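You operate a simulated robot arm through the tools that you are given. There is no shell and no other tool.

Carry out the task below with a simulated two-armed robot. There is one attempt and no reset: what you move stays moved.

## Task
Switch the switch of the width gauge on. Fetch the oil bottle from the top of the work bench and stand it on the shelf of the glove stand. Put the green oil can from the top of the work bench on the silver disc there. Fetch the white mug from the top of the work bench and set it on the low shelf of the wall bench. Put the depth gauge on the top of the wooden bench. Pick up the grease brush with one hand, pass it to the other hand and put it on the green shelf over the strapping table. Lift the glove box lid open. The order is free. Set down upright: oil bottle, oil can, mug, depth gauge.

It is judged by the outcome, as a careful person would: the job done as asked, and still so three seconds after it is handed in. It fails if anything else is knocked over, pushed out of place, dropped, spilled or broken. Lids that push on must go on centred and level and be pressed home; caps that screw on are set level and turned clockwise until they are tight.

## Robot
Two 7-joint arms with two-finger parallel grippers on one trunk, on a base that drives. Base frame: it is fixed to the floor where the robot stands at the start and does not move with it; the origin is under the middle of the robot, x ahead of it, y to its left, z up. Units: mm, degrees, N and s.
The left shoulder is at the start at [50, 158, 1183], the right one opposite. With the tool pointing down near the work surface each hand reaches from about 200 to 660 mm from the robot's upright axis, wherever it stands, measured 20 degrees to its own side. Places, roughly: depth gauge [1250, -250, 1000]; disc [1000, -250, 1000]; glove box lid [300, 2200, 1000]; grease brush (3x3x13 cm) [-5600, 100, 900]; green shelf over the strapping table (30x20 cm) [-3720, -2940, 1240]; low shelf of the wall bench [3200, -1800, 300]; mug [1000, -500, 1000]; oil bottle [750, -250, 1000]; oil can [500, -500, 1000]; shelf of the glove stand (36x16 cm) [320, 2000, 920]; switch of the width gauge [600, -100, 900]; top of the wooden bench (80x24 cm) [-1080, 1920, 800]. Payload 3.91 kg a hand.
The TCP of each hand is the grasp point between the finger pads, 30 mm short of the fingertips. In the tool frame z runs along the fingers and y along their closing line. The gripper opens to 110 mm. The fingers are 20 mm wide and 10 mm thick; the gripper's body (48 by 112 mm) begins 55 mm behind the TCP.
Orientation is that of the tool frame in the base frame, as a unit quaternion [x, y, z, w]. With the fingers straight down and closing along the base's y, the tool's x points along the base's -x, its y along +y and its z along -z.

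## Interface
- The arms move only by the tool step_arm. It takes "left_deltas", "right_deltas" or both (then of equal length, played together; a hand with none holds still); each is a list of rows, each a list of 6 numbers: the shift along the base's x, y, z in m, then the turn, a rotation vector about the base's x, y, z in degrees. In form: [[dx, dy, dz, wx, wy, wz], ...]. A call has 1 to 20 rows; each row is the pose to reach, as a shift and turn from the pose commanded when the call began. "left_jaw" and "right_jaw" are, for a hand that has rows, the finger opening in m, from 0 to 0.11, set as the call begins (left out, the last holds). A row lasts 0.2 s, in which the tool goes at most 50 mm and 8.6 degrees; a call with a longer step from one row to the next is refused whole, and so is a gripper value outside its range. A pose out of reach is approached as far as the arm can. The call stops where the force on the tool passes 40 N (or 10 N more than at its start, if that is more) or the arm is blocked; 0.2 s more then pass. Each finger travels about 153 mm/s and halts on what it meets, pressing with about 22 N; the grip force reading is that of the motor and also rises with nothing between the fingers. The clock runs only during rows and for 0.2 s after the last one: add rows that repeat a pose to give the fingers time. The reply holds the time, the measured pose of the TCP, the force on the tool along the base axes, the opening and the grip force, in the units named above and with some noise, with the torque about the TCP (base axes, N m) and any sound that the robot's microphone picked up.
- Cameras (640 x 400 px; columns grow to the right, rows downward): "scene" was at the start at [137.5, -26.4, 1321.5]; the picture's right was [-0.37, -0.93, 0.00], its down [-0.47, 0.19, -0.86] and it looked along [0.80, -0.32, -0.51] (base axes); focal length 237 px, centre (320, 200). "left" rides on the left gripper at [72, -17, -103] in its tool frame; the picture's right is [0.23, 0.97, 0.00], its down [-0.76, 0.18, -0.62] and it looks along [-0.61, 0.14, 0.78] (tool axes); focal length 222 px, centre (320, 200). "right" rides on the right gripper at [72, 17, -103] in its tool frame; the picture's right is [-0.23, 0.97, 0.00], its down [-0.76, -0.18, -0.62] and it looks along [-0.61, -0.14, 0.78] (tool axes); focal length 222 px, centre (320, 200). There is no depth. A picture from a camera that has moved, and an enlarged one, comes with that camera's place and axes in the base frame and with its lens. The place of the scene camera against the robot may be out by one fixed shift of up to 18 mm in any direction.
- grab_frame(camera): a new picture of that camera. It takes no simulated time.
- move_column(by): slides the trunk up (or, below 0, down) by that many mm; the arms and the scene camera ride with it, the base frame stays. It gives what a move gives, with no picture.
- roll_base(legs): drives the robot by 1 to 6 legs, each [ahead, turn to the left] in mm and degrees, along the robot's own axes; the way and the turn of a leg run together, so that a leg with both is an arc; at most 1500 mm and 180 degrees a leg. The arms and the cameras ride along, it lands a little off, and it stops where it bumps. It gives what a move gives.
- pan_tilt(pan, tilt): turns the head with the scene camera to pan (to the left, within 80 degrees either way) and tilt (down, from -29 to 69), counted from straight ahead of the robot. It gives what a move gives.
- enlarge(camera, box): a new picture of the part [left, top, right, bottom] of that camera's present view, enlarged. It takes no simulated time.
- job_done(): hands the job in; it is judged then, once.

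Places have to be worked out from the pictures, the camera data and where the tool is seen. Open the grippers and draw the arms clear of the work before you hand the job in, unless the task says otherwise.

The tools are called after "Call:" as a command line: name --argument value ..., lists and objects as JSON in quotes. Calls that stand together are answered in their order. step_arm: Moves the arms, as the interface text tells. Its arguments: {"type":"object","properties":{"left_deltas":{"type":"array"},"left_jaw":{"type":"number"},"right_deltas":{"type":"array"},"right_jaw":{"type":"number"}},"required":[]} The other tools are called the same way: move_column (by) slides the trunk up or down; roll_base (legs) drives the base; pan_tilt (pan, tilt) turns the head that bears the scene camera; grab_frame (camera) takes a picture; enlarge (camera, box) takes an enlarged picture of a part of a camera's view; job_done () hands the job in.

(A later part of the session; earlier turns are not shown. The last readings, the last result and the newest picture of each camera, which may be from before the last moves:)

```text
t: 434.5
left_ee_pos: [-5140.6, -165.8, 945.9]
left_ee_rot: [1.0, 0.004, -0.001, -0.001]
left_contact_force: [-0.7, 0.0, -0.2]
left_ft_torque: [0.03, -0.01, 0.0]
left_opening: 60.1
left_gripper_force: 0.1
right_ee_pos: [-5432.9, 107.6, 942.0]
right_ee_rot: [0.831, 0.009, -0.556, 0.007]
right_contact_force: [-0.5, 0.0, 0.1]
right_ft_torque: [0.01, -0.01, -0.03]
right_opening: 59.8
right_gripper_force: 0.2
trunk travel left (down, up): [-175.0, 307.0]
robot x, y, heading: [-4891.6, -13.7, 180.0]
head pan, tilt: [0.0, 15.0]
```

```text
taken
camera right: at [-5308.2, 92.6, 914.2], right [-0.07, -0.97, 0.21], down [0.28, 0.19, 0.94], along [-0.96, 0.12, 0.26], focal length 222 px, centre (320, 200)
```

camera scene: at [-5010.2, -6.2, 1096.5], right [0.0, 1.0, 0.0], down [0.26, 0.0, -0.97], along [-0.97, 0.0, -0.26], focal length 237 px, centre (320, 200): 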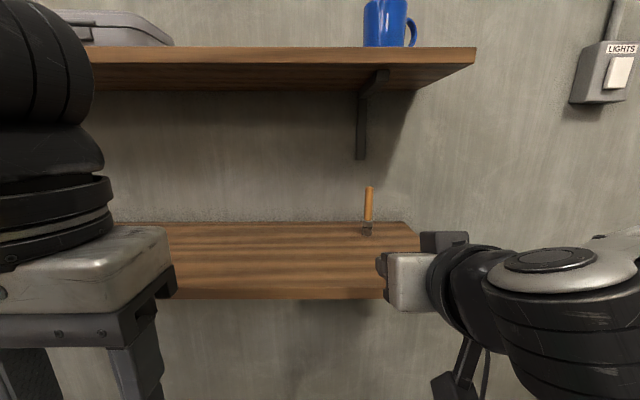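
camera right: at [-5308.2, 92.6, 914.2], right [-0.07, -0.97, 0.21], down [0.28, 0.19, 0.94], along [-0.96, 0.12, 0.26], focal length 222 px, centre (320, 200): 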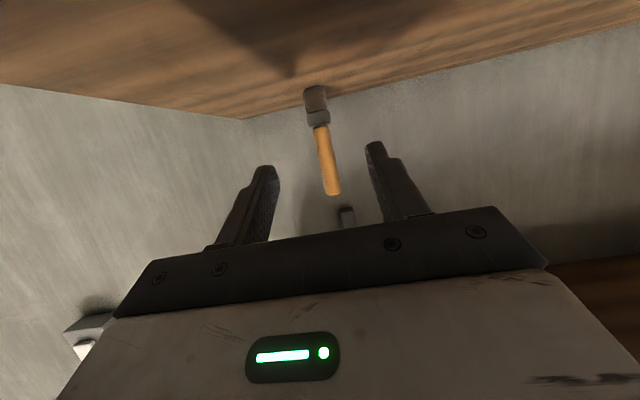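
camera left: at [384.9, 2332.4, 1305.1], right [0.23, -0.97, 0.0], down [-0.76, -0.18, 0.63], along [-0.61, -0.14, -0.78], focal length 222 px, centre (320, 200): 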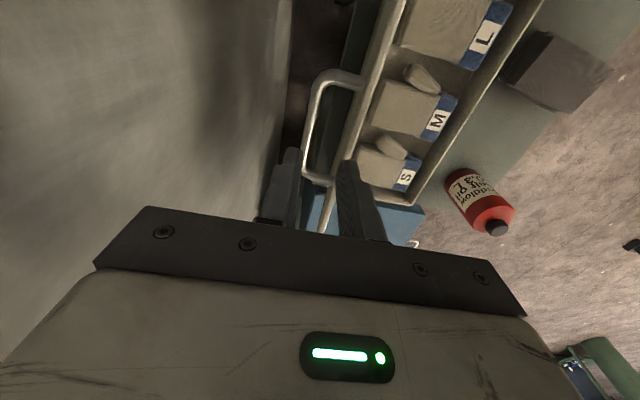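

It follows well now. I drive 75 mm closer, then check the brush between the fingers.

Call:
roll_base --legs '[[75, 0]]'

Call:
grab_frame --camera "right"

Call:
enlarge --camera "scene" --box '[290, 140, 470, 290]'

```text
t: 435.6
left_ee_pos: [-5217.1, -163.8, 946.3]
left_ee_rot: [1.0, 0.004, -0.001, -0.001]
left_contact_force: [-0.1, 0.2, -0.7]
left_ft_torque: [0.01, 0.0, -0.02]
left_opening: 60.2
left_gripper_force: 0.1
right_ee_pos: [-5508.2, 105.6, 942.0]
right_ee_rot: [0.831, 0.007, -0.556, 0.006]
right_contact_force: [-0.4, 0.7, 0.5]
right_ft_torque: [-0.02, 0.02, 0.02]
right_opening: 60.2
right_gripper_force: 0.1
trunk travel left (down, up): [-175.0, 307.0]
robot x, y, heading: [-4964.3, -10.7, 179.6]
head pan, tilt: [0.0, 15.0]
```

```text
taken
camera right: at [-5384.1, 92.3, 914.3], right [-0.07, -0.97, 0.21], down [0.28, 0.19, 0.94], along [-0.96, 0.12, 0.26], focal length 222 px, centre (320, 200)
```

right: 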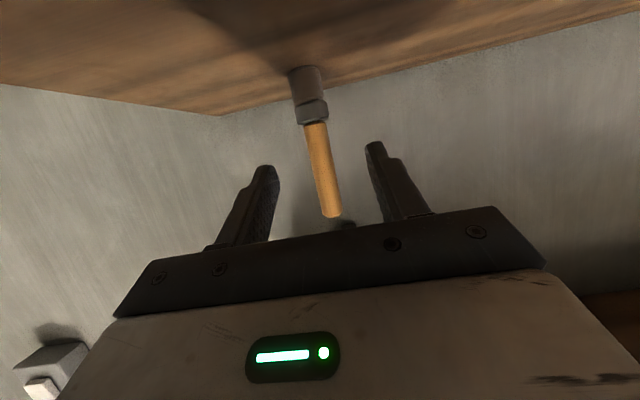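

```text
2.67 times, centred on (380, 215) of scene
camera zoom: at [-5086.4, -6.3, 1096.5], right [0.0, 1.0, 0.0], down [0.26, 0.0, -0.97], along [-0.97, 0.0, -0.26], focal length 631 px, centre (160, 160)
```

zoom: 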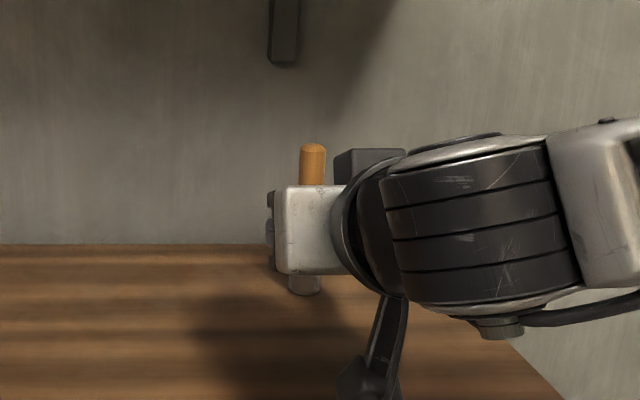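

I ease the open fingers forward around the handle, slightly lower.

Call:
step_arm --right_deltas '[[-0.015, 0.001, -0.004, 0, 0, 0], [-0.03, 0.002, -0.008, 0, 0, 0], [-0.045, 0.003, -0.012, 0, 0, 0], [-0.06, 0.003, -0.012, 0, 0, 0]]'

Call:
grab_frame --camera "right"

Call:
enlarge --camera "right" --box '[220, 40, 420, 240]'

```text
t: 436.6
left_ee_pos: [-5217.7, -164.5, 944.9]
left_ee_rot: [1.0, 0.003, -0.001, -0.001]
left_contact_force: [0.2, -0.2, 0.2]
left_ft_torque: [0.02, -0.01, 0.03]
left_opening: 60.0
left_gripper_force: 0.1
right_ee_pos: [-5567.1, 109.8, 930.2]
right_ee_rot: [0.831, 0.009, -0.556, 0.007]
right_contact_force: [-0.3, 0.5, 0.3]
right_ft_torque: [-0.03, -0.06, -0.01]
right_opening: 60.2
right_gripper_force: 0.0
trunk travel left (down, up): [-175.0, 307.0]
robot x, y, heading: [-4964.6, -14.6, 180.0]
head pan, tilt: [0.0, 15.0]
```

```text
taken
camera right: at [-5442.7, 95.8, 902.9], right [-0.07, -0.97, 0.21], down [0.28, 0.19, 0.94], along [-0.96, 0.12, 0.26], focal length 222 px, centre (320, 200)
```

right: 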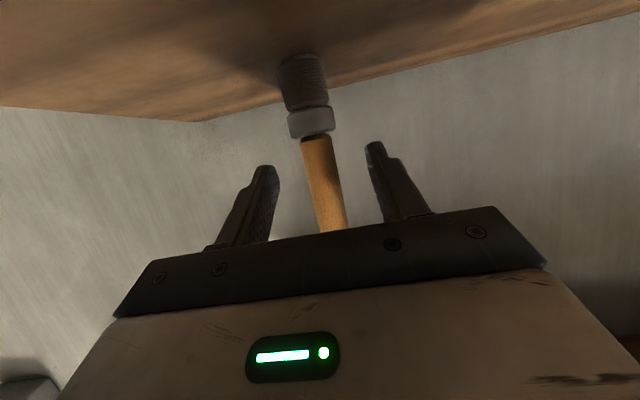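

```text
2.00 times, centred on (320, 140) of right
camera zoom: at [-5442.7, 95.8, 902.9], right [-0.07, -0.97, 0.21], down [0.28, 0.19, 0.94], along [-0.96, 0.12, 0.26], focal length 444 px, centre (320, 320)
```

zoom: 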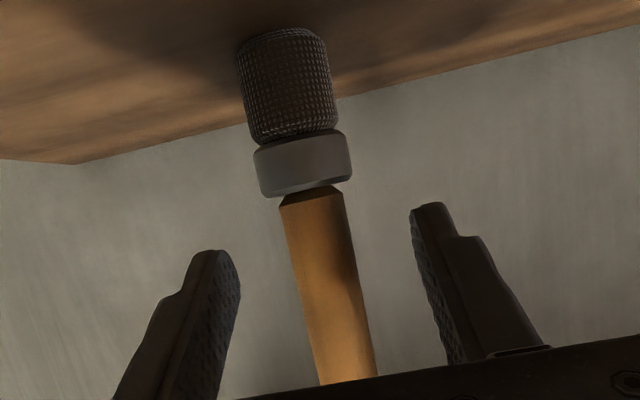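

The handle is between the pads but still near the tips (≈[-5597]). I go 22 mm further and close the right fingers.

Call:
step_arm --right_deltas '[[-0.008, 0, 0, 0, 0, 0], [-0.016, 0, 0, 0, 0, 0], [-0.022, 0, 0, 0, 0, 0], [-0.022, 0, 0, 0, 0, 0]]'

Call:
step_arm --right_deltas '[[0, 0, 0, 0, 0, 0], [0, 0, 0, 0, 0, 0], [0, 0, 0, 0, 0, 0]]' --right_jaw 0

Call:
grab_frame --camera "right"

```text
t: 437.6
left_ee_pos: [-5216.2, -165.0, 946.3]
left_ee_rot: [1.0, 0.004, 0.0, -0.001]
left_contact_force: [-0.1, 0.0, 0.2]
left_ft_torque: [-0.02, -0.01, -0.03]
left_opening: 60.2
left_gripper_force: 0.1
right_ee_pos: [-5587.7, 110.6, 931.7]
right_ee_rot: [0.831, 0.008, -0.556, 0.007]
right_contact_force: [0.1, -0.3, -0.2]
right_ft_torque: [0.05, -0.01, 0.0]
right_opening: 59.9
right_gripper_force: 0.1
trunk travel left (down, up): [-175.0, 307.0]
robot x, y, heading: [-4965.5, -14.9, 179.9]
head pan, tilt: [0.0, 15.0]
```

```text
t: 438.4
left_ee_pos: [-5217.2, -164.0, 946.1]
left_ee_rot: [1.0, 0.003, -0.002, -0.001]
left_contact_force: [0.9, 0.0, 0.3]
left_ft_torque: [0.01, 0.03, -0.01]
left_opening: 59.8
left_gripper_force: 0.1
right_ee_pos: [-5586.1, 110.8, 930.9]
right_ee_rot: [0.831, 0.008, -0.557, 0.007]
right_contact_force: [-0.9, 1.0, -0.2]
right_ft_torque: [-0.03, -0.01, 0.0]
right_opening: 18.2
right_gripper_force: 21.7
trunk travel left (down, up): [-175.0, 307.0]
robot x, y, heading: [-4966.4, -9.6, 179.9]
head pan, tilt: [0.0, 15.0]
```

```text
taken
camera right: at [-5463.6, 97.4, 903.4], right [-0.07, -0.97, 0.21], down [0.28, 0.19, 0.94], along [-0.96, 0.12, 0.26], focal length 222 px, centre (320, 200)
```

right: 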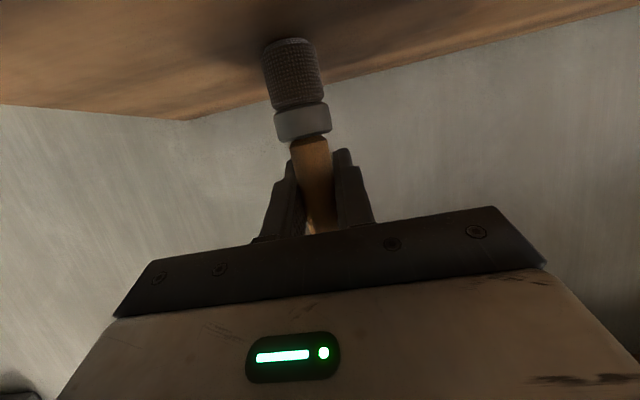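

Gripped (18 mm handle). I lift the brush 50 mm and back the base off to bring it out from between the shelves.

Call:
step_arm --right_deltas '[[0, 0, 0.01, 0, 0, 0], [0, 0, 0.03, 0, 0, 0], [0, 0, 0.05, 0, 0, 0]]'

Call:
grab_frame --camera "right"

Call:
roll_base --legs '[[-500, 0]]'

Call:
grab_frame --camera "scene"

```text
t: 439.1
left_ee_pos: [-5216.1, -164.9, 944.7]
left_ee_rot: [1.0, 0.004, -0.001, 0.0]
left_contact_force: [0.0, -0.5, -0.5]
left_ft_torque: [0.01, 0.0, 0.0]
left_opening: 60.0
left_gripper_force: 0.1
right_ee_pos: [-5588.9, 110.5, 980.3]
right_ee_rot: [0.831, 0.009, -0.557, 0.008]
right_contact_force: [-0.1, -0.1, -0.9]
right_ft_torque: [0.01, 0.02, -0.02]
right_opening: 18.2
right_gripper_force: 22.1
trunk travel left (down, up): [-175.0, 307.0]
robot x, y, heading: [-4965.2, -12.7, 180.0]
head pan, tilt: [0.0, 15.0]
```

```text
taken
camera right: at [-5464.2, 96.8, 953.0], right [-0.06, -0.97, 0.21], down [0.28, 0.19, 0.94], along [-0.96, 0.12, 0.26], focal length 222 px, centre (320, 200)
```

right: 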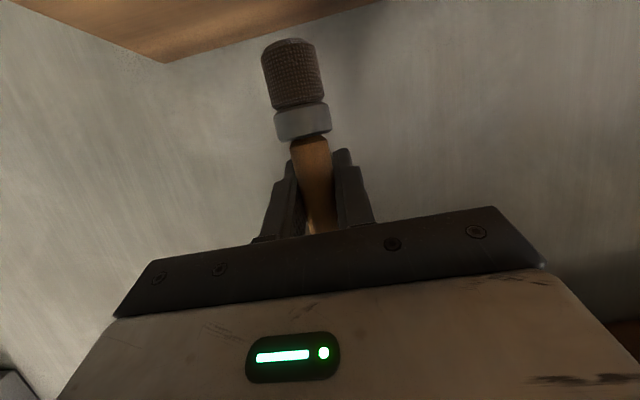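

```text
t: 442.1
left_ee_pos: [-4713.9, -164.9, 945.0]
left_ee_rot: [1.0, -0.006, -0.001, -0.001]
left_contact_force: [0.4, 1.3, 0.4]
left_ft_torque: [0.0, 0.0, 0.01]
left_opening: 60.2
left_gripper_force: 0.1
right_ee_pos: [-5078.5, 118.4, 979.6]
right_ee_rot: [0.831, 0.0, -0.557, 0.002]
right_contact_force: [-0.5, 0.1, -0.1]
right_ft_torque: [-0.02, 0.04, 0.0]
right_opening: 18.7
right_gripper_force: 21.9
trunk travel left (down, up): [-175.0, 307.0]
robot x, y, heading: [-4464.6, -17.0, 178.7]
head pan, tilt: [0.0, 15.0]
```

```text
taken
camera scene: at [-4579.9, -9.2, 1096.6], right [0.02, 1.0, 0.0], down [0.26, -0.01, -0.97], along [-0.97, 0.02, -0.26], focal length 237 px, centre (320, 200)
```

scene: 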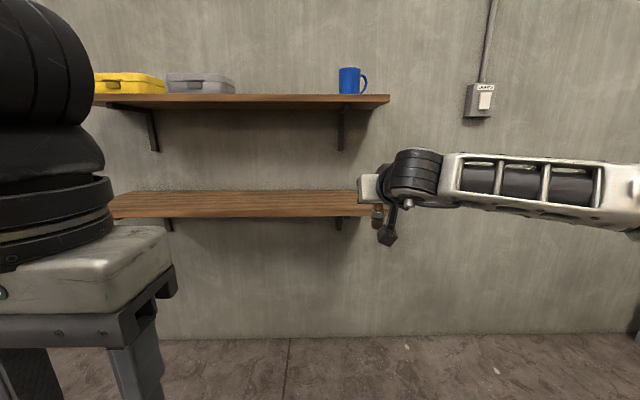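

The brush is out, held upright in the right hand. I bring it in front of the robot (≈410 mm ahead) for the hand-over.

Call:
step_arm --right_deltas '[[0.035, -0.003, 0, 0, 0, 0], [0.07, -0.006, 0, 0, 0, 0], [0.105, -0.01, 0, 0, 0, 0], [0.14, -0.013, 0, 0, 0, 0], [0.175, -0.016, 0, 0, 0, 0], [0.205, -0.02, 0, 0, 0, 0]]'

Call:
pan_tilt --pan -10 --tilt 30

Call:
grab_frame --camera "scene"

Call:
grab_frame --camera "left"

```text
t: 443.5
left_ee_pos: [-4712.4, -165.0, 945.3]
left_ee_rot: [1.0, -0.006, -0.001, -0.001]
left_contact_force: [0.1, -0.3, 0.2]
left_ft_torque: [0.02, 0.02, 0.0]
left_opening: 59.8
left_gripper_force: 0.1
right_ee_pos: [-4876.5, 97.5, 979.9]
right_ee_rot: [0.83, 0.0, -0.557, 0.002]
right_contact_force: [0.0, 0.3, -0.3]
right_ft_torque: [-0.05, 0.0, 0.0]
right_opening: 18.3
right_gripper_force: 22.6
trunk travel left (down, up): [-175.0, 307.0]
robot x, y, heading: [-4458.5, -19.9, 178.8]
head pan, tilt: [0.0, 15.0]
```

```text
t: 444.3
left_ee_pos: [-4714.8, -165.9, 946.7]
left_ee_rot: [1.0, -0.006, -0.001, -0.002]
left_contact_force: [-0.1, 0.1, 0.6]
left_ft_torque: [-0.01, 0.01, 0.0]
left_opening: 60.0
left_gripper_force: 0.1
right_ee_pos: [-4877.4, 97.8, 980.5]
right_ee_rot: [0.831, 0.001, -0.557, 0.003]
right_contact_force: [0.8, -0.5, -0.2]
right_ft_torque: [0.02, 0.0, -0.03]
right_opening: 18.8
right_gripper_force: 21.7
trunk travel left (down, up): [-175.0, 307.0]
robot x, y, heading: [-4460.7, -19.1, 178.8]
head pan, tilt: [-10.0, 30.0]
```

```text
taken
camera scene: at [-4575.3, 6.4, 1072.4], right [0.19, 0.98, 0.0], down [0.49, -0.1, -0.87], along [-0.85, 0.17, -0.5], focal length 237 px, centre (320, 200)
```

scene: 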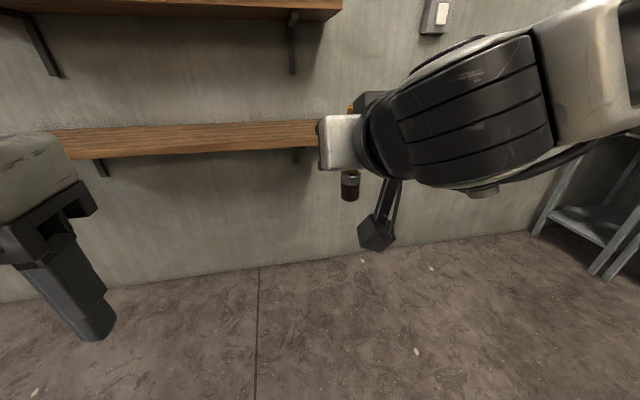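

```text
taken
camera left: at [-4642.2, -149.1, 1050.1], right [0.22, -0.98, 0.0], down [-0.76, -0.17, 0.62], along [-0.61, -0.13, -0.78], focal length 222 px, centre (320, 200)
```

left: 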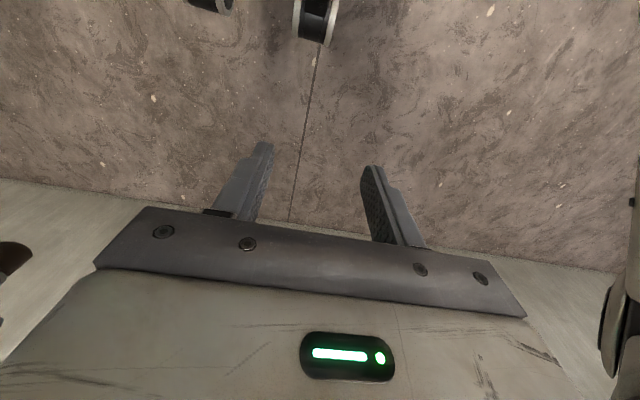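

I lower the right hand 40 mm and bring the left hand (tool down, open) round at a safe height to above the handle's top end.

Call:
step_arm --right_deltas '[[0, 0, -0.02, 0, 0, 0], [0, 0, -0.04, 0, 0, 0], [0, 0, -0.04, 0, 0, 0], [0, 0, -0.04, 0, 0, 0], [0, 0, -0.04, 0, 0, 0], [0, 0, -0.04, 0, 0, 0], [0, 0, -0.04, 0, 0, 0], [0, 0, -0.04, 0, 0, 0]]' --left_deltas '[[0, 0, 0.04, 0, 0, 0], [0, 0, 0.08, 0, 0, 0], [0, 0, 0.12, 0, 0, 0], [-0.04, 0, 0.125, 0, 0, 0], [-0.08, 0, 0.125, 0, 0, 0], [-0.12, 0, 0.125, 0, 0, 0], [-0.16, 0, 0.125, 0, 0, 0], [-0.172, 0.02, 0.125, 0, 0, 0]]'

Call:
step_arm --left_deltas '[[0, 0.04, 0, 0, 0, 0], [0, 0.08, 0, 0, 0, 0], [0, 0.12, 0, 0, 0, 0], [0, 0.16, 0, 0, 0, 0], [0, 0.18, 0, 0, 0, 0]]'

Call:
grab_frame --camera "left"

Call:
grab_frame --camera "scene"

```text
t: 446.1
left_ee_pos: [-4886.0, -146.3, 1071.8]
left_ee_rot: [1.0, -0.006, -0.001, -0.001]
left_contact_force: [-0.2, 0.1, 0.1]
left_ft_torque: [0.02, 0.0, 0.0]
left_opening: 59.9
left_gripper_force: 0.0
right_ee_pos: [-4876.0, 97.7, 941.6]
right_ee_rot: [0.83, 0.0, -0.557, 0.002]
right_contact_force: [-0.5, 0.1, 0.5]
right_ft_torque: [0.0, -0.04, -0.02]
right_opening: 18.6
right_gripper_force: 22.5
trunk travel left (down, up): [-175.0, 307.0]
robot x, y, heading: [-4459.3, -19.7, 179.0]
head pan, tilt: [-10.0, 30.0]
```

```text
t: 447.3
left_ee_pos: [-4886.1, 36.2, 1072.2]
left_ee_rot: [1.0, -0.005, -0.001, -0.001]
left_contact_force: [0.2, -0.6, 0.0]
left_ft_torque: [0.01, 0.01, 0.02]
left_opening: 60.1
left_gripper_force: 0.1
right_ee_pos: [-4876.1, 98.0, 939.7]
right_ee_rot: [0.831, 0.0, -0.557, 0.002]
right_contact_force: [-0.6, 0.2, -0.5]
right_ft_torque: [0.0, -0.03, 0.01]
right_opening: 18.5
right_gripper_force: 21.9
trunk travel left (down, up): [-175.0, 307.0]
robot x, y, heading: [-4458.5, -17.5, 179.0]
head pan, tilt: [-10.0, 30.0]
```

```text
taken
camera left: at [-4815.5, 52.4, 1176.1], right [0.22, -0.98, 0.0], down [-0.76, -0.17, 0.62], along [-0.61, -0.13, -0.78], focal length 222 px, centre (320, 200)
```

left: 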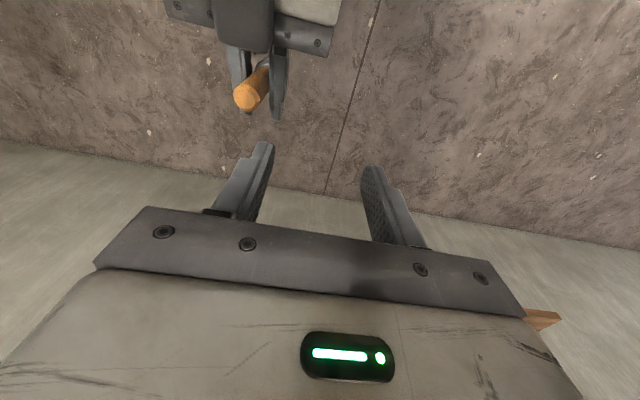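

```text
taken
camera scene: at [-4575.2, 6.6, 1072.3], right [0.19, 0.98, 0.0], down [0.49, -0.1, -0.87], along [-0.85, 0.17, -0.5], focal length 237 px, centre (320, 200)
```

scene: 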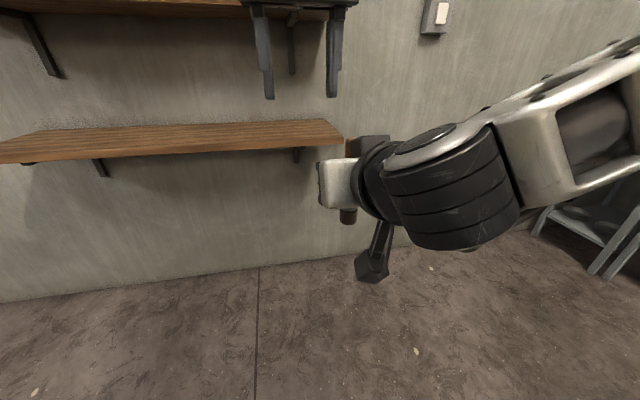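

The handle's top end is at about [-4871, 98, 995]. I move the left hand over it and lower so its pads take the upper 35 mm of the handle.

Call:
step_arm --left_deltas '[[0.005, 0.03, 0, 0, 0, 0], [0.015, 0.062, -0.005, 0, 0, 0], [0.015, 0.062, -0.03, 0, 0, 0], [0.015, 0.062, -0.05, 0, 0, 0]]'

Call:
grab_frame --camera "left"

Call:
enlarge --camera "scene" --box '[270, 50, 430, 240]'

```text
t: 448.3
left_ee_pos: [-4870.2, 97.1, 1022.9]
left_ee_rot: [1.0, -0.006, -0.001, -0.001]
left_contact_force: [0.3, 0.9, 0.0]
left_ft_torque: [0.01, 0.04, 0.01]
left_opening: 59.6
left_gripper_force: 0.2
left hand out of reach, approached as far as the arm can: row 2
right_ee_pos: [-4875.9, 97.6, 940.1]
right_ee_rot: [0.831, 0.0, -0.557, 0.002]
right_contact_force: [-1.2, 0.6, -0.6]
right_ft_torque: [0.01, 0.03, 0.02]
right_opening: 18.8
right_gripper_force: 22.1
trunk travel left (down, up): [-175.0, 307.0]
robot x, y, heading: [-4461.3, -20.6, 178.8]
head pan, tilt: [-10.0, 30.0]
```

```text
taken
camera left: at [-4798.9, 113.7, 1125.5], right [0.22, -0.98, 0.0], down [-0.76, -0.17, 0.62], along [-0.61, -0.13, -0.78], focal length 222 px, centre (320, 200)
```

left: 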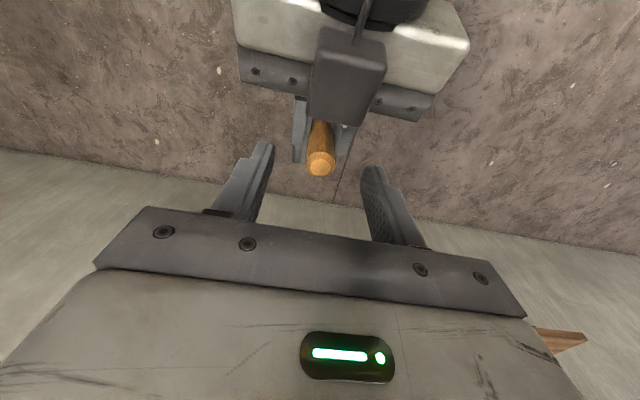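

```text
2.11 times, centred on (350, 145) of scene
camera zoom: at [-4575.2, 6.5, 1072.4], right [0.19, 0.98, 0.0], down [0.49, -0.1, -0.87], along [-0.85, 0.17, -0.5], focal length 498 px, centre (257, 316)
```

zoom: 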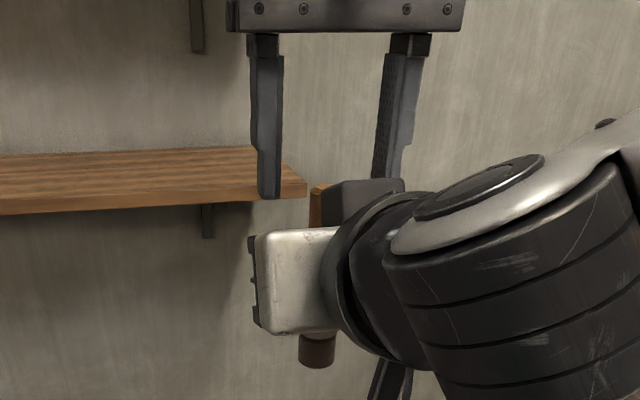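

The handle is centred between the left fingers. I lower 25 mm more, slowly, and check for contact.

Call:
step_arm --left_deltas '[[0, 0.001, -0.01, 0, 0, 0], [0, 0.001, -0.018, 0, 0, 0], [0, 0.001, -0.026, 0, 0, 0]]'

Call:
grab_frame --camera "left"

Call:
enlarge --camera "scene" --box '[270, 50, 430, 240]'

```text
t: 449.1
left_ee_pos: [-4871.3, 97.8, 994.5]
left_ee_rot: [1.0, -0.006, -0.001, -0.001]
left_contact_force: [0.3, 0.1, 0.2]
left_ft_torque: [-0.02, 0.04, 0.02]
left_opening: 59.9
left_gripper_force: 0.2
right_ee_pos: [-4876.6, 96.2, 940.4]
right_ee_rot: [0.831, 0.001, -0.556, 0.002]
right_contact_force: [0.4, -0.5, -0.3]
right_ft_torque: [0.03, 0.02, 0.01]
right_opening: 18.5
right_gripper_force: 22.1
trunk travel left (down, up): [-175.0, 307.0]
robot x, y, heading: [-4460.8, -17.8, 178.8]
head pan, tilt: [-10.0, 30.0]
```

```text
taken
camera left: at [-4799.5, 114.4, 1099.2], right [0.22, -0.98, 0.0], down [-0.76, -0.17, 0.62], along [-0.61, -0.13, -0.78], focal length 222 px, centre (320, 200)
```

left: 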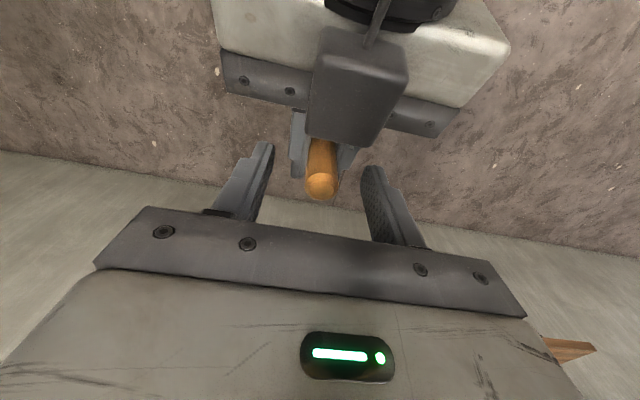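

```text
2.11 times, centred on (350, 145) of scene
camera zoom: at [-4575.2, 6.4, 1072.4], right [0.19, 0.98, 0.0], down [0.49, -0.1, -0.87], along [-0.85, 0.17, -0.5], focal length 498 px, centre (257, 316)
```

zoom: 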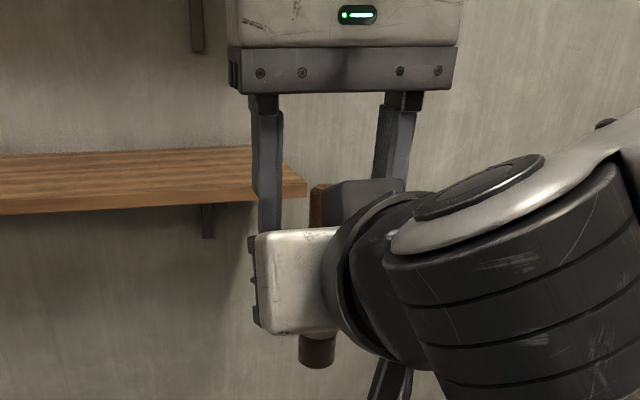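

The handle's end is right at the left grasp point. I close the left fingers on it.

Call:
step_arm --left_deltas '[[0, 0, -0.002, 0, 0, 0], [0, 0, -0.002, 0, 0, 0], [0, 0, -0.002, 0, 0, 0], [0, 0, -0.002, 0, 0, 0]]' --left_jaw 0

Call:
grab_frame --camera "left"

```text
t: 450.1
left_ee_pos: [-4871.9, 97.6, 992.3]
left_ee_rot: [1.0, -0.004, -0.001, -0.001]
left_contact_force: [2.9, -3.4, 8.3]
left_ft_torque: [-0.15, -0.07, -0.01]
left_opening: 18.6
left_gripper_force: 21.1
right_ee_pos: [-4875.9, 96.9, 939.5]
right_ee_rot: [0.832, 0.001, -0.555, 0.002]
right_contact_force: [-3.0, 3.2, -8.3]
right_ft_torque: [0.01, -0.01, 0.02]
right_opening: 18.3
right_gripper_force: 21.8
trunk travel left (down, up): [-175.0, 307.0]
robot x, y, heading: [-4459.8, -18.0, 179.0]
head pan, tilt: [-10.0, 30.0]
```

```text
taken
camera left: at [-4799.7, 113.8, 1097.3], right [0.22, -0.98, 0.0], down [-0.76, -0.17, 0.62], along [-0.61, -0.13, -0.78], focal length 222 px, centre (320, 200)
```

left: 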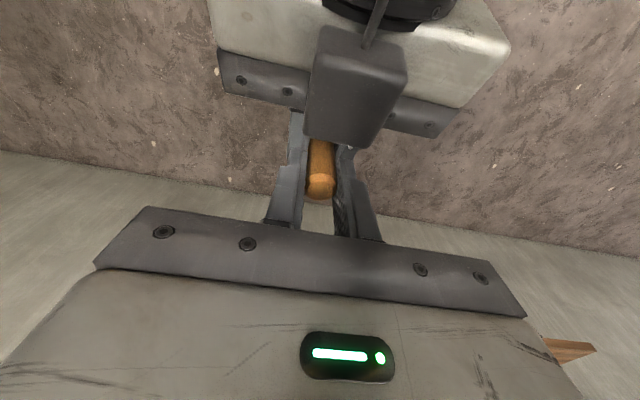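

Both hands hold the brush. I open the right fingers and withdraw the right hand straight back, leaving the brush in the left.

Call:
step_arm --right_deltas '[[0, 0, 0, 0, 0, 0], [0, 0, 0, 0, 0, 0], [0, 0, 0, 0, 0, 0]]' --right_jaw 0.06

Call:
step_arm --right_deltas '[[0.02, 0, -0.005, 0, 0, 0], [0.045, 0.005, -0.01, 0, 0, 0], [0.07, 0.01, -0.015, 0, 0, 0], [0.095, 0.03, -0.02, 0, 0, 0], [0.12, 0.06, -0.02, 0, 0, 0], [0.13, 0.1, -0.02, 0, 0, 0], [0.13, 0.14, -0.02, 0, 0, 0]]'

Call:
grab_frame --camera "scene"

Call:
grab_frame --camera "left"

```text
t: 450.9
left_ee_pos: [-4870.1, 97.8, 992.6]
left_ee_rot: [1.0, -0.005, 0.0, -0.001]
left_contact_force: [0.1, 0.6, 0.0]
left_ft_torque: [-0.01, 0.02, 0.02]
left_opening: 18.8
left_gripper_force: 21.7
right_ee_pos: [-4876.4, 98.1, 939.1]
right_ee_rot: [0.83, 0.001, -0.557, 0.002]
right_contact_force: [0.5, 0.1, -1.3]
right_ft_torque: [-0.01, -0.03, 0.0]
right_opening: 60.0
right_gripper_force: 0.1
trunk travel left (down, up): [-175.0, 307.0]
robot x, y, heading: [-4457.0, -22.1, 178.7]
head pan, tilt: [-10.0, 30.0]
```

```text
t: 452.3
left_ee_pos: [-4868.2, 106.3, 998.0]
left_ee_rot: [1.0, -0.012, -0.002, -0.02]
left_contact_force: [-1.3, 21.7, 2.6]
left_ft_torque: [0.25, 0.27, 0.19]
left_opening: 18.7
left_gripper_force: 22.4
right_ee_pos: [-4837.5, 125.3, 985.6]
right_ee_rot: [0.838, 0.026, -0.545, 0.009]
right_contact_force: [0.9, -22.6, -1.5]
right_ft_torque: [0.12, -0.31, 0.45]
right_opening: 70.9
right_gripper_force: 11.2
right hand out of reach, approached as far as the arm can: row 1, 2, 3, 4, 5, 6
trunk travel left (down, up): [-175.0, 307.0]
robot x, y, heading: [-4458.6, -21.5, 178.6]
head pan, tilt: [-10.0, 30.0]
stopped in row 6 (left hand): the force on the tool passed its limit at 70 N (the readings are from after the stop); the commanded pose is now the measured one
```

```text
taken
camera scene: at [-4575.2, 6.0, 1072.3], right [0.19, 0.98, 0.0], down [0.49, -0.1, -0.87], along [-0.85, 0.17, -0.5], focal length 237 px, centre (320, 200)
```

scene: 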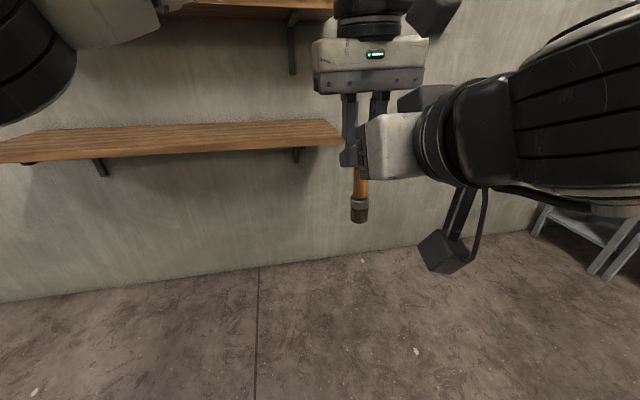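

```text
taken
camera left: at [-4794.4, 118.6, 1101.9], right [0.2, -0.98, -0.04], down [-0.76, -0.18, 0.62], along [-0.61, -0.1, -0.78], focal length 222 px, centre (320, 200)
```

left: 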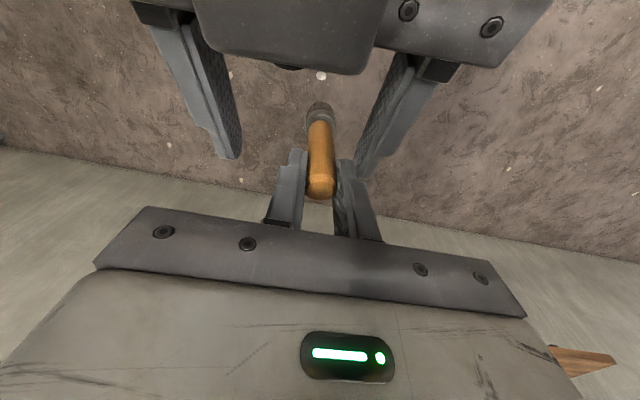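

The right arm can't retract straight toward my chest and pressed sideways on the left hand. I return it to the good pose first, then take the brush out forward with the left hand instead.

Call:
step_arm --right_deltas '[[0, -0.02, 0, 0, 0, 0], [-0.01, -0.027, -0.01, 0, 0, 0], [-0.025, -0.027, -0.03, 0, 0, 0], [-0.038, -0.027, -0.045, 0, 0, 0]]'

Call:
grab_frame --camera "left"

Call:
grab_frame --camera "scene"

```text
t: 453.3
left_ee_pos: [-4867.3, 105.5, 997.9]
left_ee_rot: [1.0, -0.009, -0.001, -0.015]
left_contact_force: [0.2, 0.2, -0.1]
left_ft_torque: [0.0, -0.01, 0.01]
left_opening: 18.6
left_gripper_force: 22.5
right_ee_pos: [-4875.1, 101.2, 939.3]
right_ee_rot: [0.838, 0.02, -0.545, 0.006]
right_contact_force: [-0.3, -0.3, -0.1]
right_ft_torque: [0.01, -0.03, -0.02]
right_opening: 60.0
right_gripper_force: 0.0
trunk travel left (down, up): [-175.0, 307.0]
robot x, y, heading: [-4459.0, -19.3, 179.1]
head pan, tilt: [-10.0, 30.0]
```

```text
taken
camera left: at [-4795.9, 117.4, 1101.8], right [0.21, -0.98, -0.03], down [-0.76, -0.18, 0.62], along [-0.61, -0.1, -0.78], focal length 222 px, centre (320, 200)
```

left: 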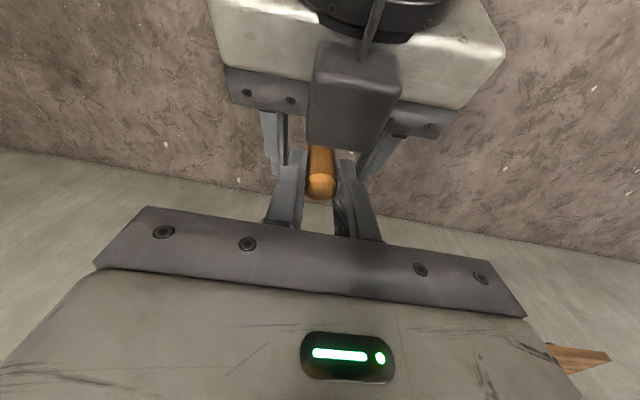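

```text
taken
camera scene: at [-4575.3, 6.5, 1072.3], right [0.19, 0.98, 0.0], down [0.49, -0.1, -0.87], along [-0.85, 0.17, -0.5], focal length 237 px, centre (320, 200)
```

scene: 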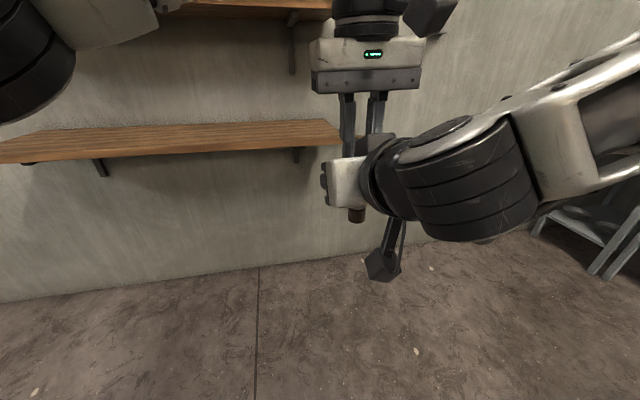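

No forces now and the brush is firmly in the left hand. I open the right hand wider and carry the brush forward out of it.

Call:
step_arm --left_deltas '[[0, 0, 0, 0, 0, 0], [-0.015, -0.001, 0.004, 0, 0, 0], [-0.03, -0.002, 0.008, 0, 0, 0], [-0.05, -0.003, 0.01, 0, 0, 0], [-0.07, -0.003, 0.01, 0, 0, 0], [-0.09, -0.003, 0.01, 0, 0, 0]]' --right_deltas '[[0, 0, 0, 0, 0, 0], [0, 0, 0, 0, 0, 0], [0, 0, 0, 0, 0, 0], [0, 0, 0, 0, 0, 0], [0, 0, 0, 0, 0, 0], [0, 0, 0, 0, 0, 0]]' --right_jaw 0.09

Call:
grab_frame --camera "left"

Call:
grab_frame --camera "scene"

```text
t: 454.7
left_ee_pos: [-4930.2, 92.1, 994.5]
left_ee_rot: [1.0, -0.009, -0.002, -0.017]
left_contact_force: [-0.6, 0.6, -0.6]
left_ft_torque: [-0.01, -0.02, -0.01]
left_opening: 18.7
left_gripper_force: 22.1
left hand out of reach, approached as far as the arm can: row 4, 5, 6
right_ee_pos: [-4875.0, 101.7, 940.4]
right_ee_rot: [0.838, 0.02, -0.546, 0.005]
right_contact_force: [-0.3, 0.2, 0.6]
right_ft_torque: [-0.01, 0.0, 0.02]
right_opening: 90.1
right_gripper_force: 0.0
trunk travel left (down, up): [-175.0, 307.0]
robot x, y, heading: [-4460.9, -20.0, 178.9]
head pan, tilt: [-10.0, 30.0]
```

```text
taken
camera left: at [-4858.2, 103.7, 1099.6], right [0.21, -0.98, -0.03], down [-0.76, -0.18, 0.62], along [-0.61, -0.1, -0.78], focal length 222 px, centre (320, 200)
```

left: 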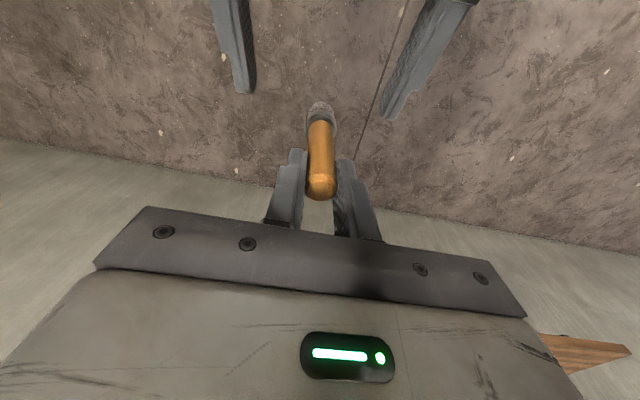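

```text
taken
camera scene: at [-4575.2, 6.4, 1072.4], right [0.19, 0.98, 0.0], down [0.49, -0.1, -0.87], along [-0.85, 0.17, -0.5], focal length 237 px, centre (320, 200)
```

scene: 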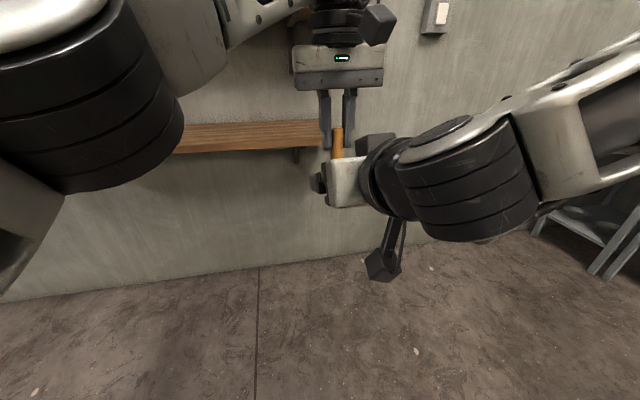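

The brush is clear of the right fingers. I swing the left hand with the brush out to the left.

Call:
step_arm --left_deltas '[[0, -0.03, 0, 0, 0, 0], [0, -0.07, 0, 0, 0, 0], [0, -0.11, 0, 0, 0, 0], [0, -0.15, 0, 0, 0, 0], [0.01, -0.19, 0, 0, 0, 0], [0.03, -0.23, 0.01, 0, 0, 0], [0.06, -0.26, 0.02, 0, 0, 0]]'

Call:
pan_tilt --pan 10 --tilt 30

Call:
grab_frame --camera "scene"

```text
t: 456.3
left_ee_pos: [-4866.7, -168.9, 1014.3]
left_ee_rot: [1.0, -0.009, -0.002, -0.016]
left_contact_force: [0.0, 0.5, -0.4]
left_ft_torque: [-0.01, -0.01, 0.0]
left_opening: 18.9
left_gripper_force: 22.0
right_ee_pos: [-4874.9, 102.0, 939.6]
right_ee_rot: [0.838, 0.021, -0.545, 0.006]
right_contact_force: [-0.7, 0.3, -0.5]
right_ft_torque: [0.0, 0.02, -0.01]
right_opening: 89.9
right_gripper_force: 0.1
trunk travel left (down, up): [-175.0, 307.0]
robot x, y, heading: [-4461.1, -19.8, 178.8]
head pan, tilt: [-10.0, 30.0]
```

```text
t: 457.1
left_ee_pos: [-4867.5, -168.7, 1014.2]
left_ee_rot: [1.0, -0.01, -0.003, -0.017]
left_contact_force: [-1.1, 0.8, -0.7]
left_ft_torque: [0.01, -0.01, 0.02]
left_opening: 19.1
left_gripper_force: 22.0
right_ee_pos: [-4874.2, 100.9, 940.0]
right_ee_rot: [0.838, 0.02, -0.545, 0.005]
right_contact_force: [0.0, 0.1, -0.9]
right_ft_torque: [0.03, 0.04, 0.0]
right_opening: 90.0
right_gripper_force: 0.2
trunk travel left (down, up): [-175.0, 307.0]
robot x, y, heading: [-4462.1, -20.9, 178.7]
head pan, tilt: [10.0, 30.0]
```

```text
taken
camera scene: at [-4575.8, -25.0, 1072.3], right [-0.15, 0.99, 0.0], down [0.49, 0.08, -0.87], along [-0.86, -0.13, -0.5], focal length 237 px, centre (320, 200)
```

scene: 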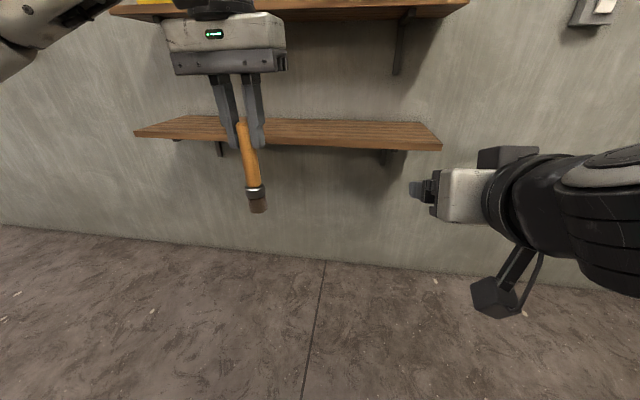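

The hand-over is done; the brush hangs upright in the left hand. I raise the trunk again, fold the right hand back, and look toward the strapping table in the south.

Call:
move_column --by 250

Call:
step_arm --right_deltas '[[0, 0.03, 0.01, 0, -7, 0], [0, 0.06, 0.01, 0, -14, 0], [0, 0.09, 0.01, 0, -21, 0], [0, 0.12, 0.01, 0, -28, 0], [0, 0.15, 0.01, 0, -35, 0], [0.02, 0.17, 0.01, 0, -42, 0], [0.04, 0.19, 0.01, 0, -49, 0], [0.06, 0.2, 0.01, 0, -56, 0], [0.08, 0.2, 0.01, 0, -63, 0]]' --right_jaw 0.05

Call:
roll_base --legs '[[0, 91]]'

Call:
pan_tilt --pan 0 --tilt 15

Call:
grab_frame --camera "scene"

```text
t: 459.7
left_ee_pos: [-4867.6, -169.0, 1263.9]
left_ee_rot: [1.0, -0.01, -0.002, -0.017]
left_contact_force: [0.2, -0.2, -0.5]
left_ft_torque: [0.01, 0.02, 0.01]
left_opening: 18.9
left_gripper_force: 21.9
right_ee_pos: [-4874.1, 102.1, 1190.0]
right_ee_rot: [0.838, 0.022, -0.545, 0.007]
right_contact_force: [-0.8, 0.7, 0.2]
right_ft_torque: [-0.01, -0.01, 0.01]
right_opening: 89.9
right_gripper_force: 0.1
trunk travel left (down, up): [-425.0, 57.0]
robot x, y, heading: [-4459.0, -22.1, 178.7]
head pan, tilt: [10.0, 30.0]
```

```text
t: 461.7
left_ee_pos: [-4867.7, -168.1, 1264.1]
left_ee_rot: [1.0, -0.011, -0.002, -0.016]
left_contact_force: [0.1, -0.1, -0.4]
left_ft_torque: [0.0, 0.03, 0.04]
left_opening: 18.7
left_gripper_force: 21.9
right_ee_pos: [-4794.1, 300.6, 1200.7]
right_ee_rot: [0.999, 0.015, -0.026, 0.016]
right_contact_force: [-0.1, 0.0, 1.2]
right_ft_torque: [0.0, -0.02, -0.03]
right_opening: 50.1
right_gripper_force: 0.1
trunk travel left (down, up): [-425.0, 57.0]
robot x, y, heading: [-4456.9, -21.2, 178.7]
head pan, tilt: [10.0, 30.0]
```

```text
t: 465.9
left_ee_pos: [-4305.9, -425.2, 1264.4]
left_ee_rot: [0.711, 0.703, -0.013, -0.011]
left_contact_force: [0.5, 0.3, -1.5]
left_ft_torque: [0.01, 0.03, -0.02]
left_opening: 18.8
left_gripper_force: 21.7
right_ee_pos: [-4776.7, -356.9, 1201.0]
right_ee_rot: [0.693, 0.72, -0.008, 0.03]
right_contact_force: [0.1, -0.2, -0.2]
right_ft_torque: [0.0, -0.04, 0.03]
right_opening: 50.1
right_gripper_force: 0.0
trunk travel left (down, up): [-425.0, 57.0]
robot x, y, heading: [-4463.1, -20.7, -90.5]
head pan, tilt: [10.0, 30.0]
```

```text
t: 466.7
left_ee_pos: [-4305.7, -424.1, 1262.3]
left_ee_rot: [0.711, 0.703, -0.012, -0.01]
left_contact_force: [0.9, -0.4, -0.8]
left_ft_torque: [0.01, -0.01, 0.01]
left_opening: 19.0
left_gripper_force: 22.4
right_ee_pos: [-4777.0, -356.7, 1199.7]
right_ee_rot: [0.693, 0.72, -0.008, 0.03]
right_contact_force: [0.7, -0.2, -0.1]
right_ft_torque: [0.0, -0.02, 0.01]
right_opening: 50.5
right_gripper_force: 0.1
trunk travel left (down, up): [-425.0, 57.0]
robot x, y, heading: [-4457.3, -17.2, -90.6]
head pan, tilt: [0.0, 15.0]
```

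```text
taken
camera scene: at [-4447.7, -145.4, 1346.5], right [-1.0, 0.01, 0.0], down [0.0, 0.26, -0.97], along [-0.01, -0.97, -0.26], focal length 237 px, centre (320, 200)
```

scene: 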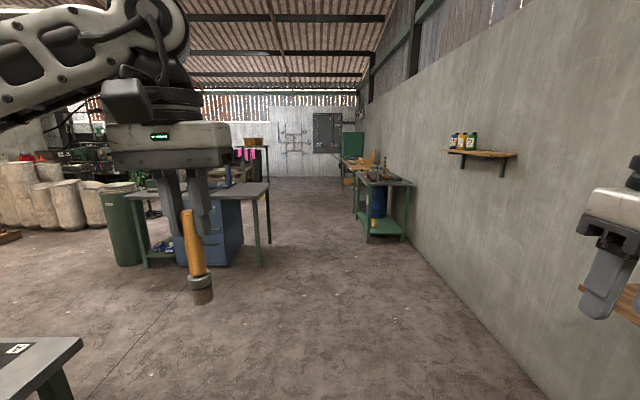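

The strapping table is ahead on the left (front edge y≈-2430, west end x≈-3825), with the shelf above it near [-3735, -2940]. I drive down the aisle west of it.

Call:
roll_base --legs '[[1400, 0.6], [900, 0]]'

Call:
pan_tilt --pan 50 --tilt 15

Call:
grab_frame --camera "scene"

```text
t: 478.0
left_ee_pos: [-4289.6, -2717.9, 1262.8]
left_ee_rot: [0.701, 0.713, -0.012, -0.01]
left_contact_force: [0.9, -0.4, -0.3]
left_ft_torque: [0.02, -0.03, 0.01]
left_opening: 18.8
left_gripper_force: 21.8
right_ee_pos: [-4762.9, -2662.8, 1201.4]
right_ee_rot: [0.683, 0.73, -0.007, 0.03]
right_contact_force: [-0.1, 0.0, 0.4]
right_ft_torque: [-0.01, 0.03, 0.03]
right_opening: 50.0
right_gripper_force: 0.0
trunk travel left (down, up): [-425.0, 57.0]
robot x, y, heading: [-4452.0, -2316.9, -89.0]
head pan, tilt: [0.0, 15.0]
```

```text
t: 479.2
left_ee_pos: [-4288.8, -2717.4, 1264.7]
left_ee_rot: [0.7, 0.714, -0.014, -0.01]
left_contact_force: [0.5, 0.1, -1.3]
left_ft_torque: [-0.02, -0.01, 0.02]
left_opening: 18.6
left_gripper_force: 22.3
right_ee_pos: [-4762.6, -2662.6, 1201.4]
right_ee_rot: [0.683, 0.73, -0.007, 0.03]
right_contact_force: [-0.1, -1.0, 0.8]
right_ft_torque: [-0.01, -0.03, 0.0]
right_opening: 50.1
right_gripper_force: 0.0
trunk travel left (down, up): [-425.0, 57.0]
robot x, y, heading: [-4451.7, -2318.8, -89.0]
head pan, tilt: [50.0, 15.0]
```

```text
taken
camera scene: at [-4367.5, -2408.5, 1346.5], right [-0.63, -0.78, 0.0], down [-0.2, 0.16, -0.97], along [0.75, -0.61, -0.26], focal length 237 px, centre (320, 200)
```

scene: 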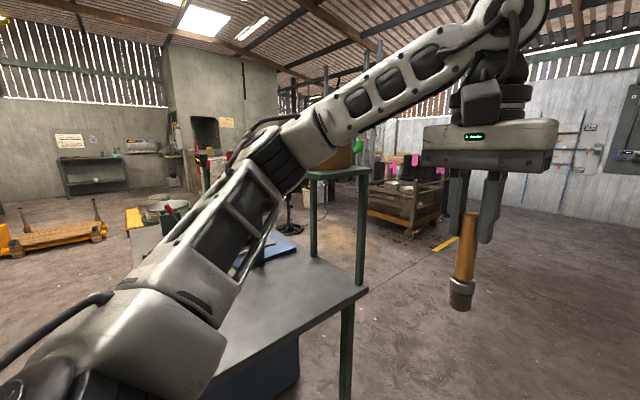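

I see the green shelf on posts at the table's south-west corner, with a brown thing on it. I drive level with it and face east toward it.

Call:
roll_base --legs '[[580, 0], [0, 89]]'

Call:
pan_tilt --pan -15 --tilt 15

Call:
grab_frame --camera "scene"

Call:
grab_frame --camera "left"

```text
t: 486.4
left_ee_pos: [-4045.3, -2766.0, 1263.7]
left_ee_rot: [0.0, 1.0, -0.017, 0.003]
left_contact_force: [0.1, 0.2, -1.2]
left_ft_torque: [-0.01, 0.02, 0.0]
left_opening: 19.1
left_gripper_force: 22.5
right_ee_pos: [-4109.5, -3237.0, 1199.7]
right_ee_rot: [-0.026, 0.999, 0.017, 0.027]
right_contact_force: [-0.5, 0.2, 0.2]
right_ft_torque: [0.0, 0.02, -0.01]
right_opening: 50.2
right_gripper_force: 0.0
trunk travel left (down, up): [-425.0, 57.0]
robot x, y, heading: [-4448.5, -2921.1, -0.1]
head pan, tilt: [50.0, 15.0]
```

```text
t: 487.8
left_ee_pos: [-4045.8, -2766.3, 1264.7]
left_ee_rot: [-0.001, 1.0, -0.016, 0.002]
left_contact_force: [-0.1, -0.3, -0.2]
left_ft_torque: [0.01, 0.0, -0.01]
left_opening: 18.8
left_gripper_force: 22.0
right_ee_pos: [-4108.7, -3238.7, 1201.1]
right_ee_rot: [-0.025, 0.999, 0.016, 0.026]
right_contact_force: [-0.5, -0.5, 0.4]
right_ft_torque: [0.01, 0.01, 0.01]
right_opening: 50.0
right_gripper_force: 0.0
trunk travel left (down, up): [-425.0, 57.0]
robot x, y, heading: [-4452.1, -2926.8, -0.1]
head pan, tilt: [-15.0, 15.0]
```

```text
taken
camera scene: at [-4305.6, -2941.8, 1346.5], right [-0.26, -0.97, 0.0], down [-0.25, 0.07, -0.97], along [0.93, -0.25, -0.26], focal length 237 px, centre (320, 200)
```

scene: 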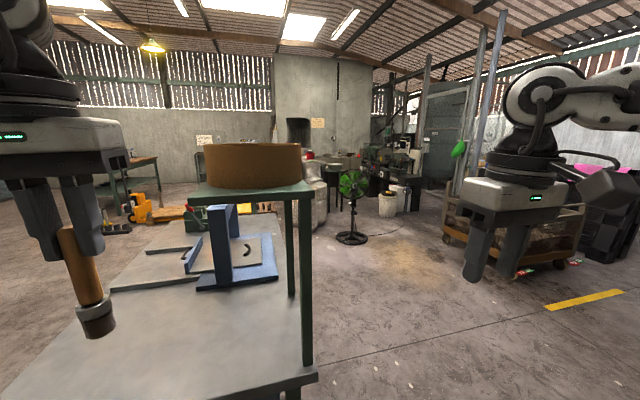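

```text
taken
camera left: at [-4120.3, -2779.5, 1368.3], right [-0.23, 0.97, -0.03], down [0.76, 0.2, 0.62], along [0.61, 0.12, -0.78], focal length 222 px, centre (320, 200)
```

left: 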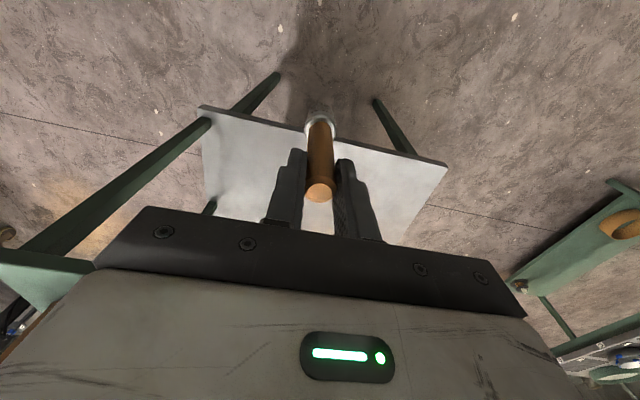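

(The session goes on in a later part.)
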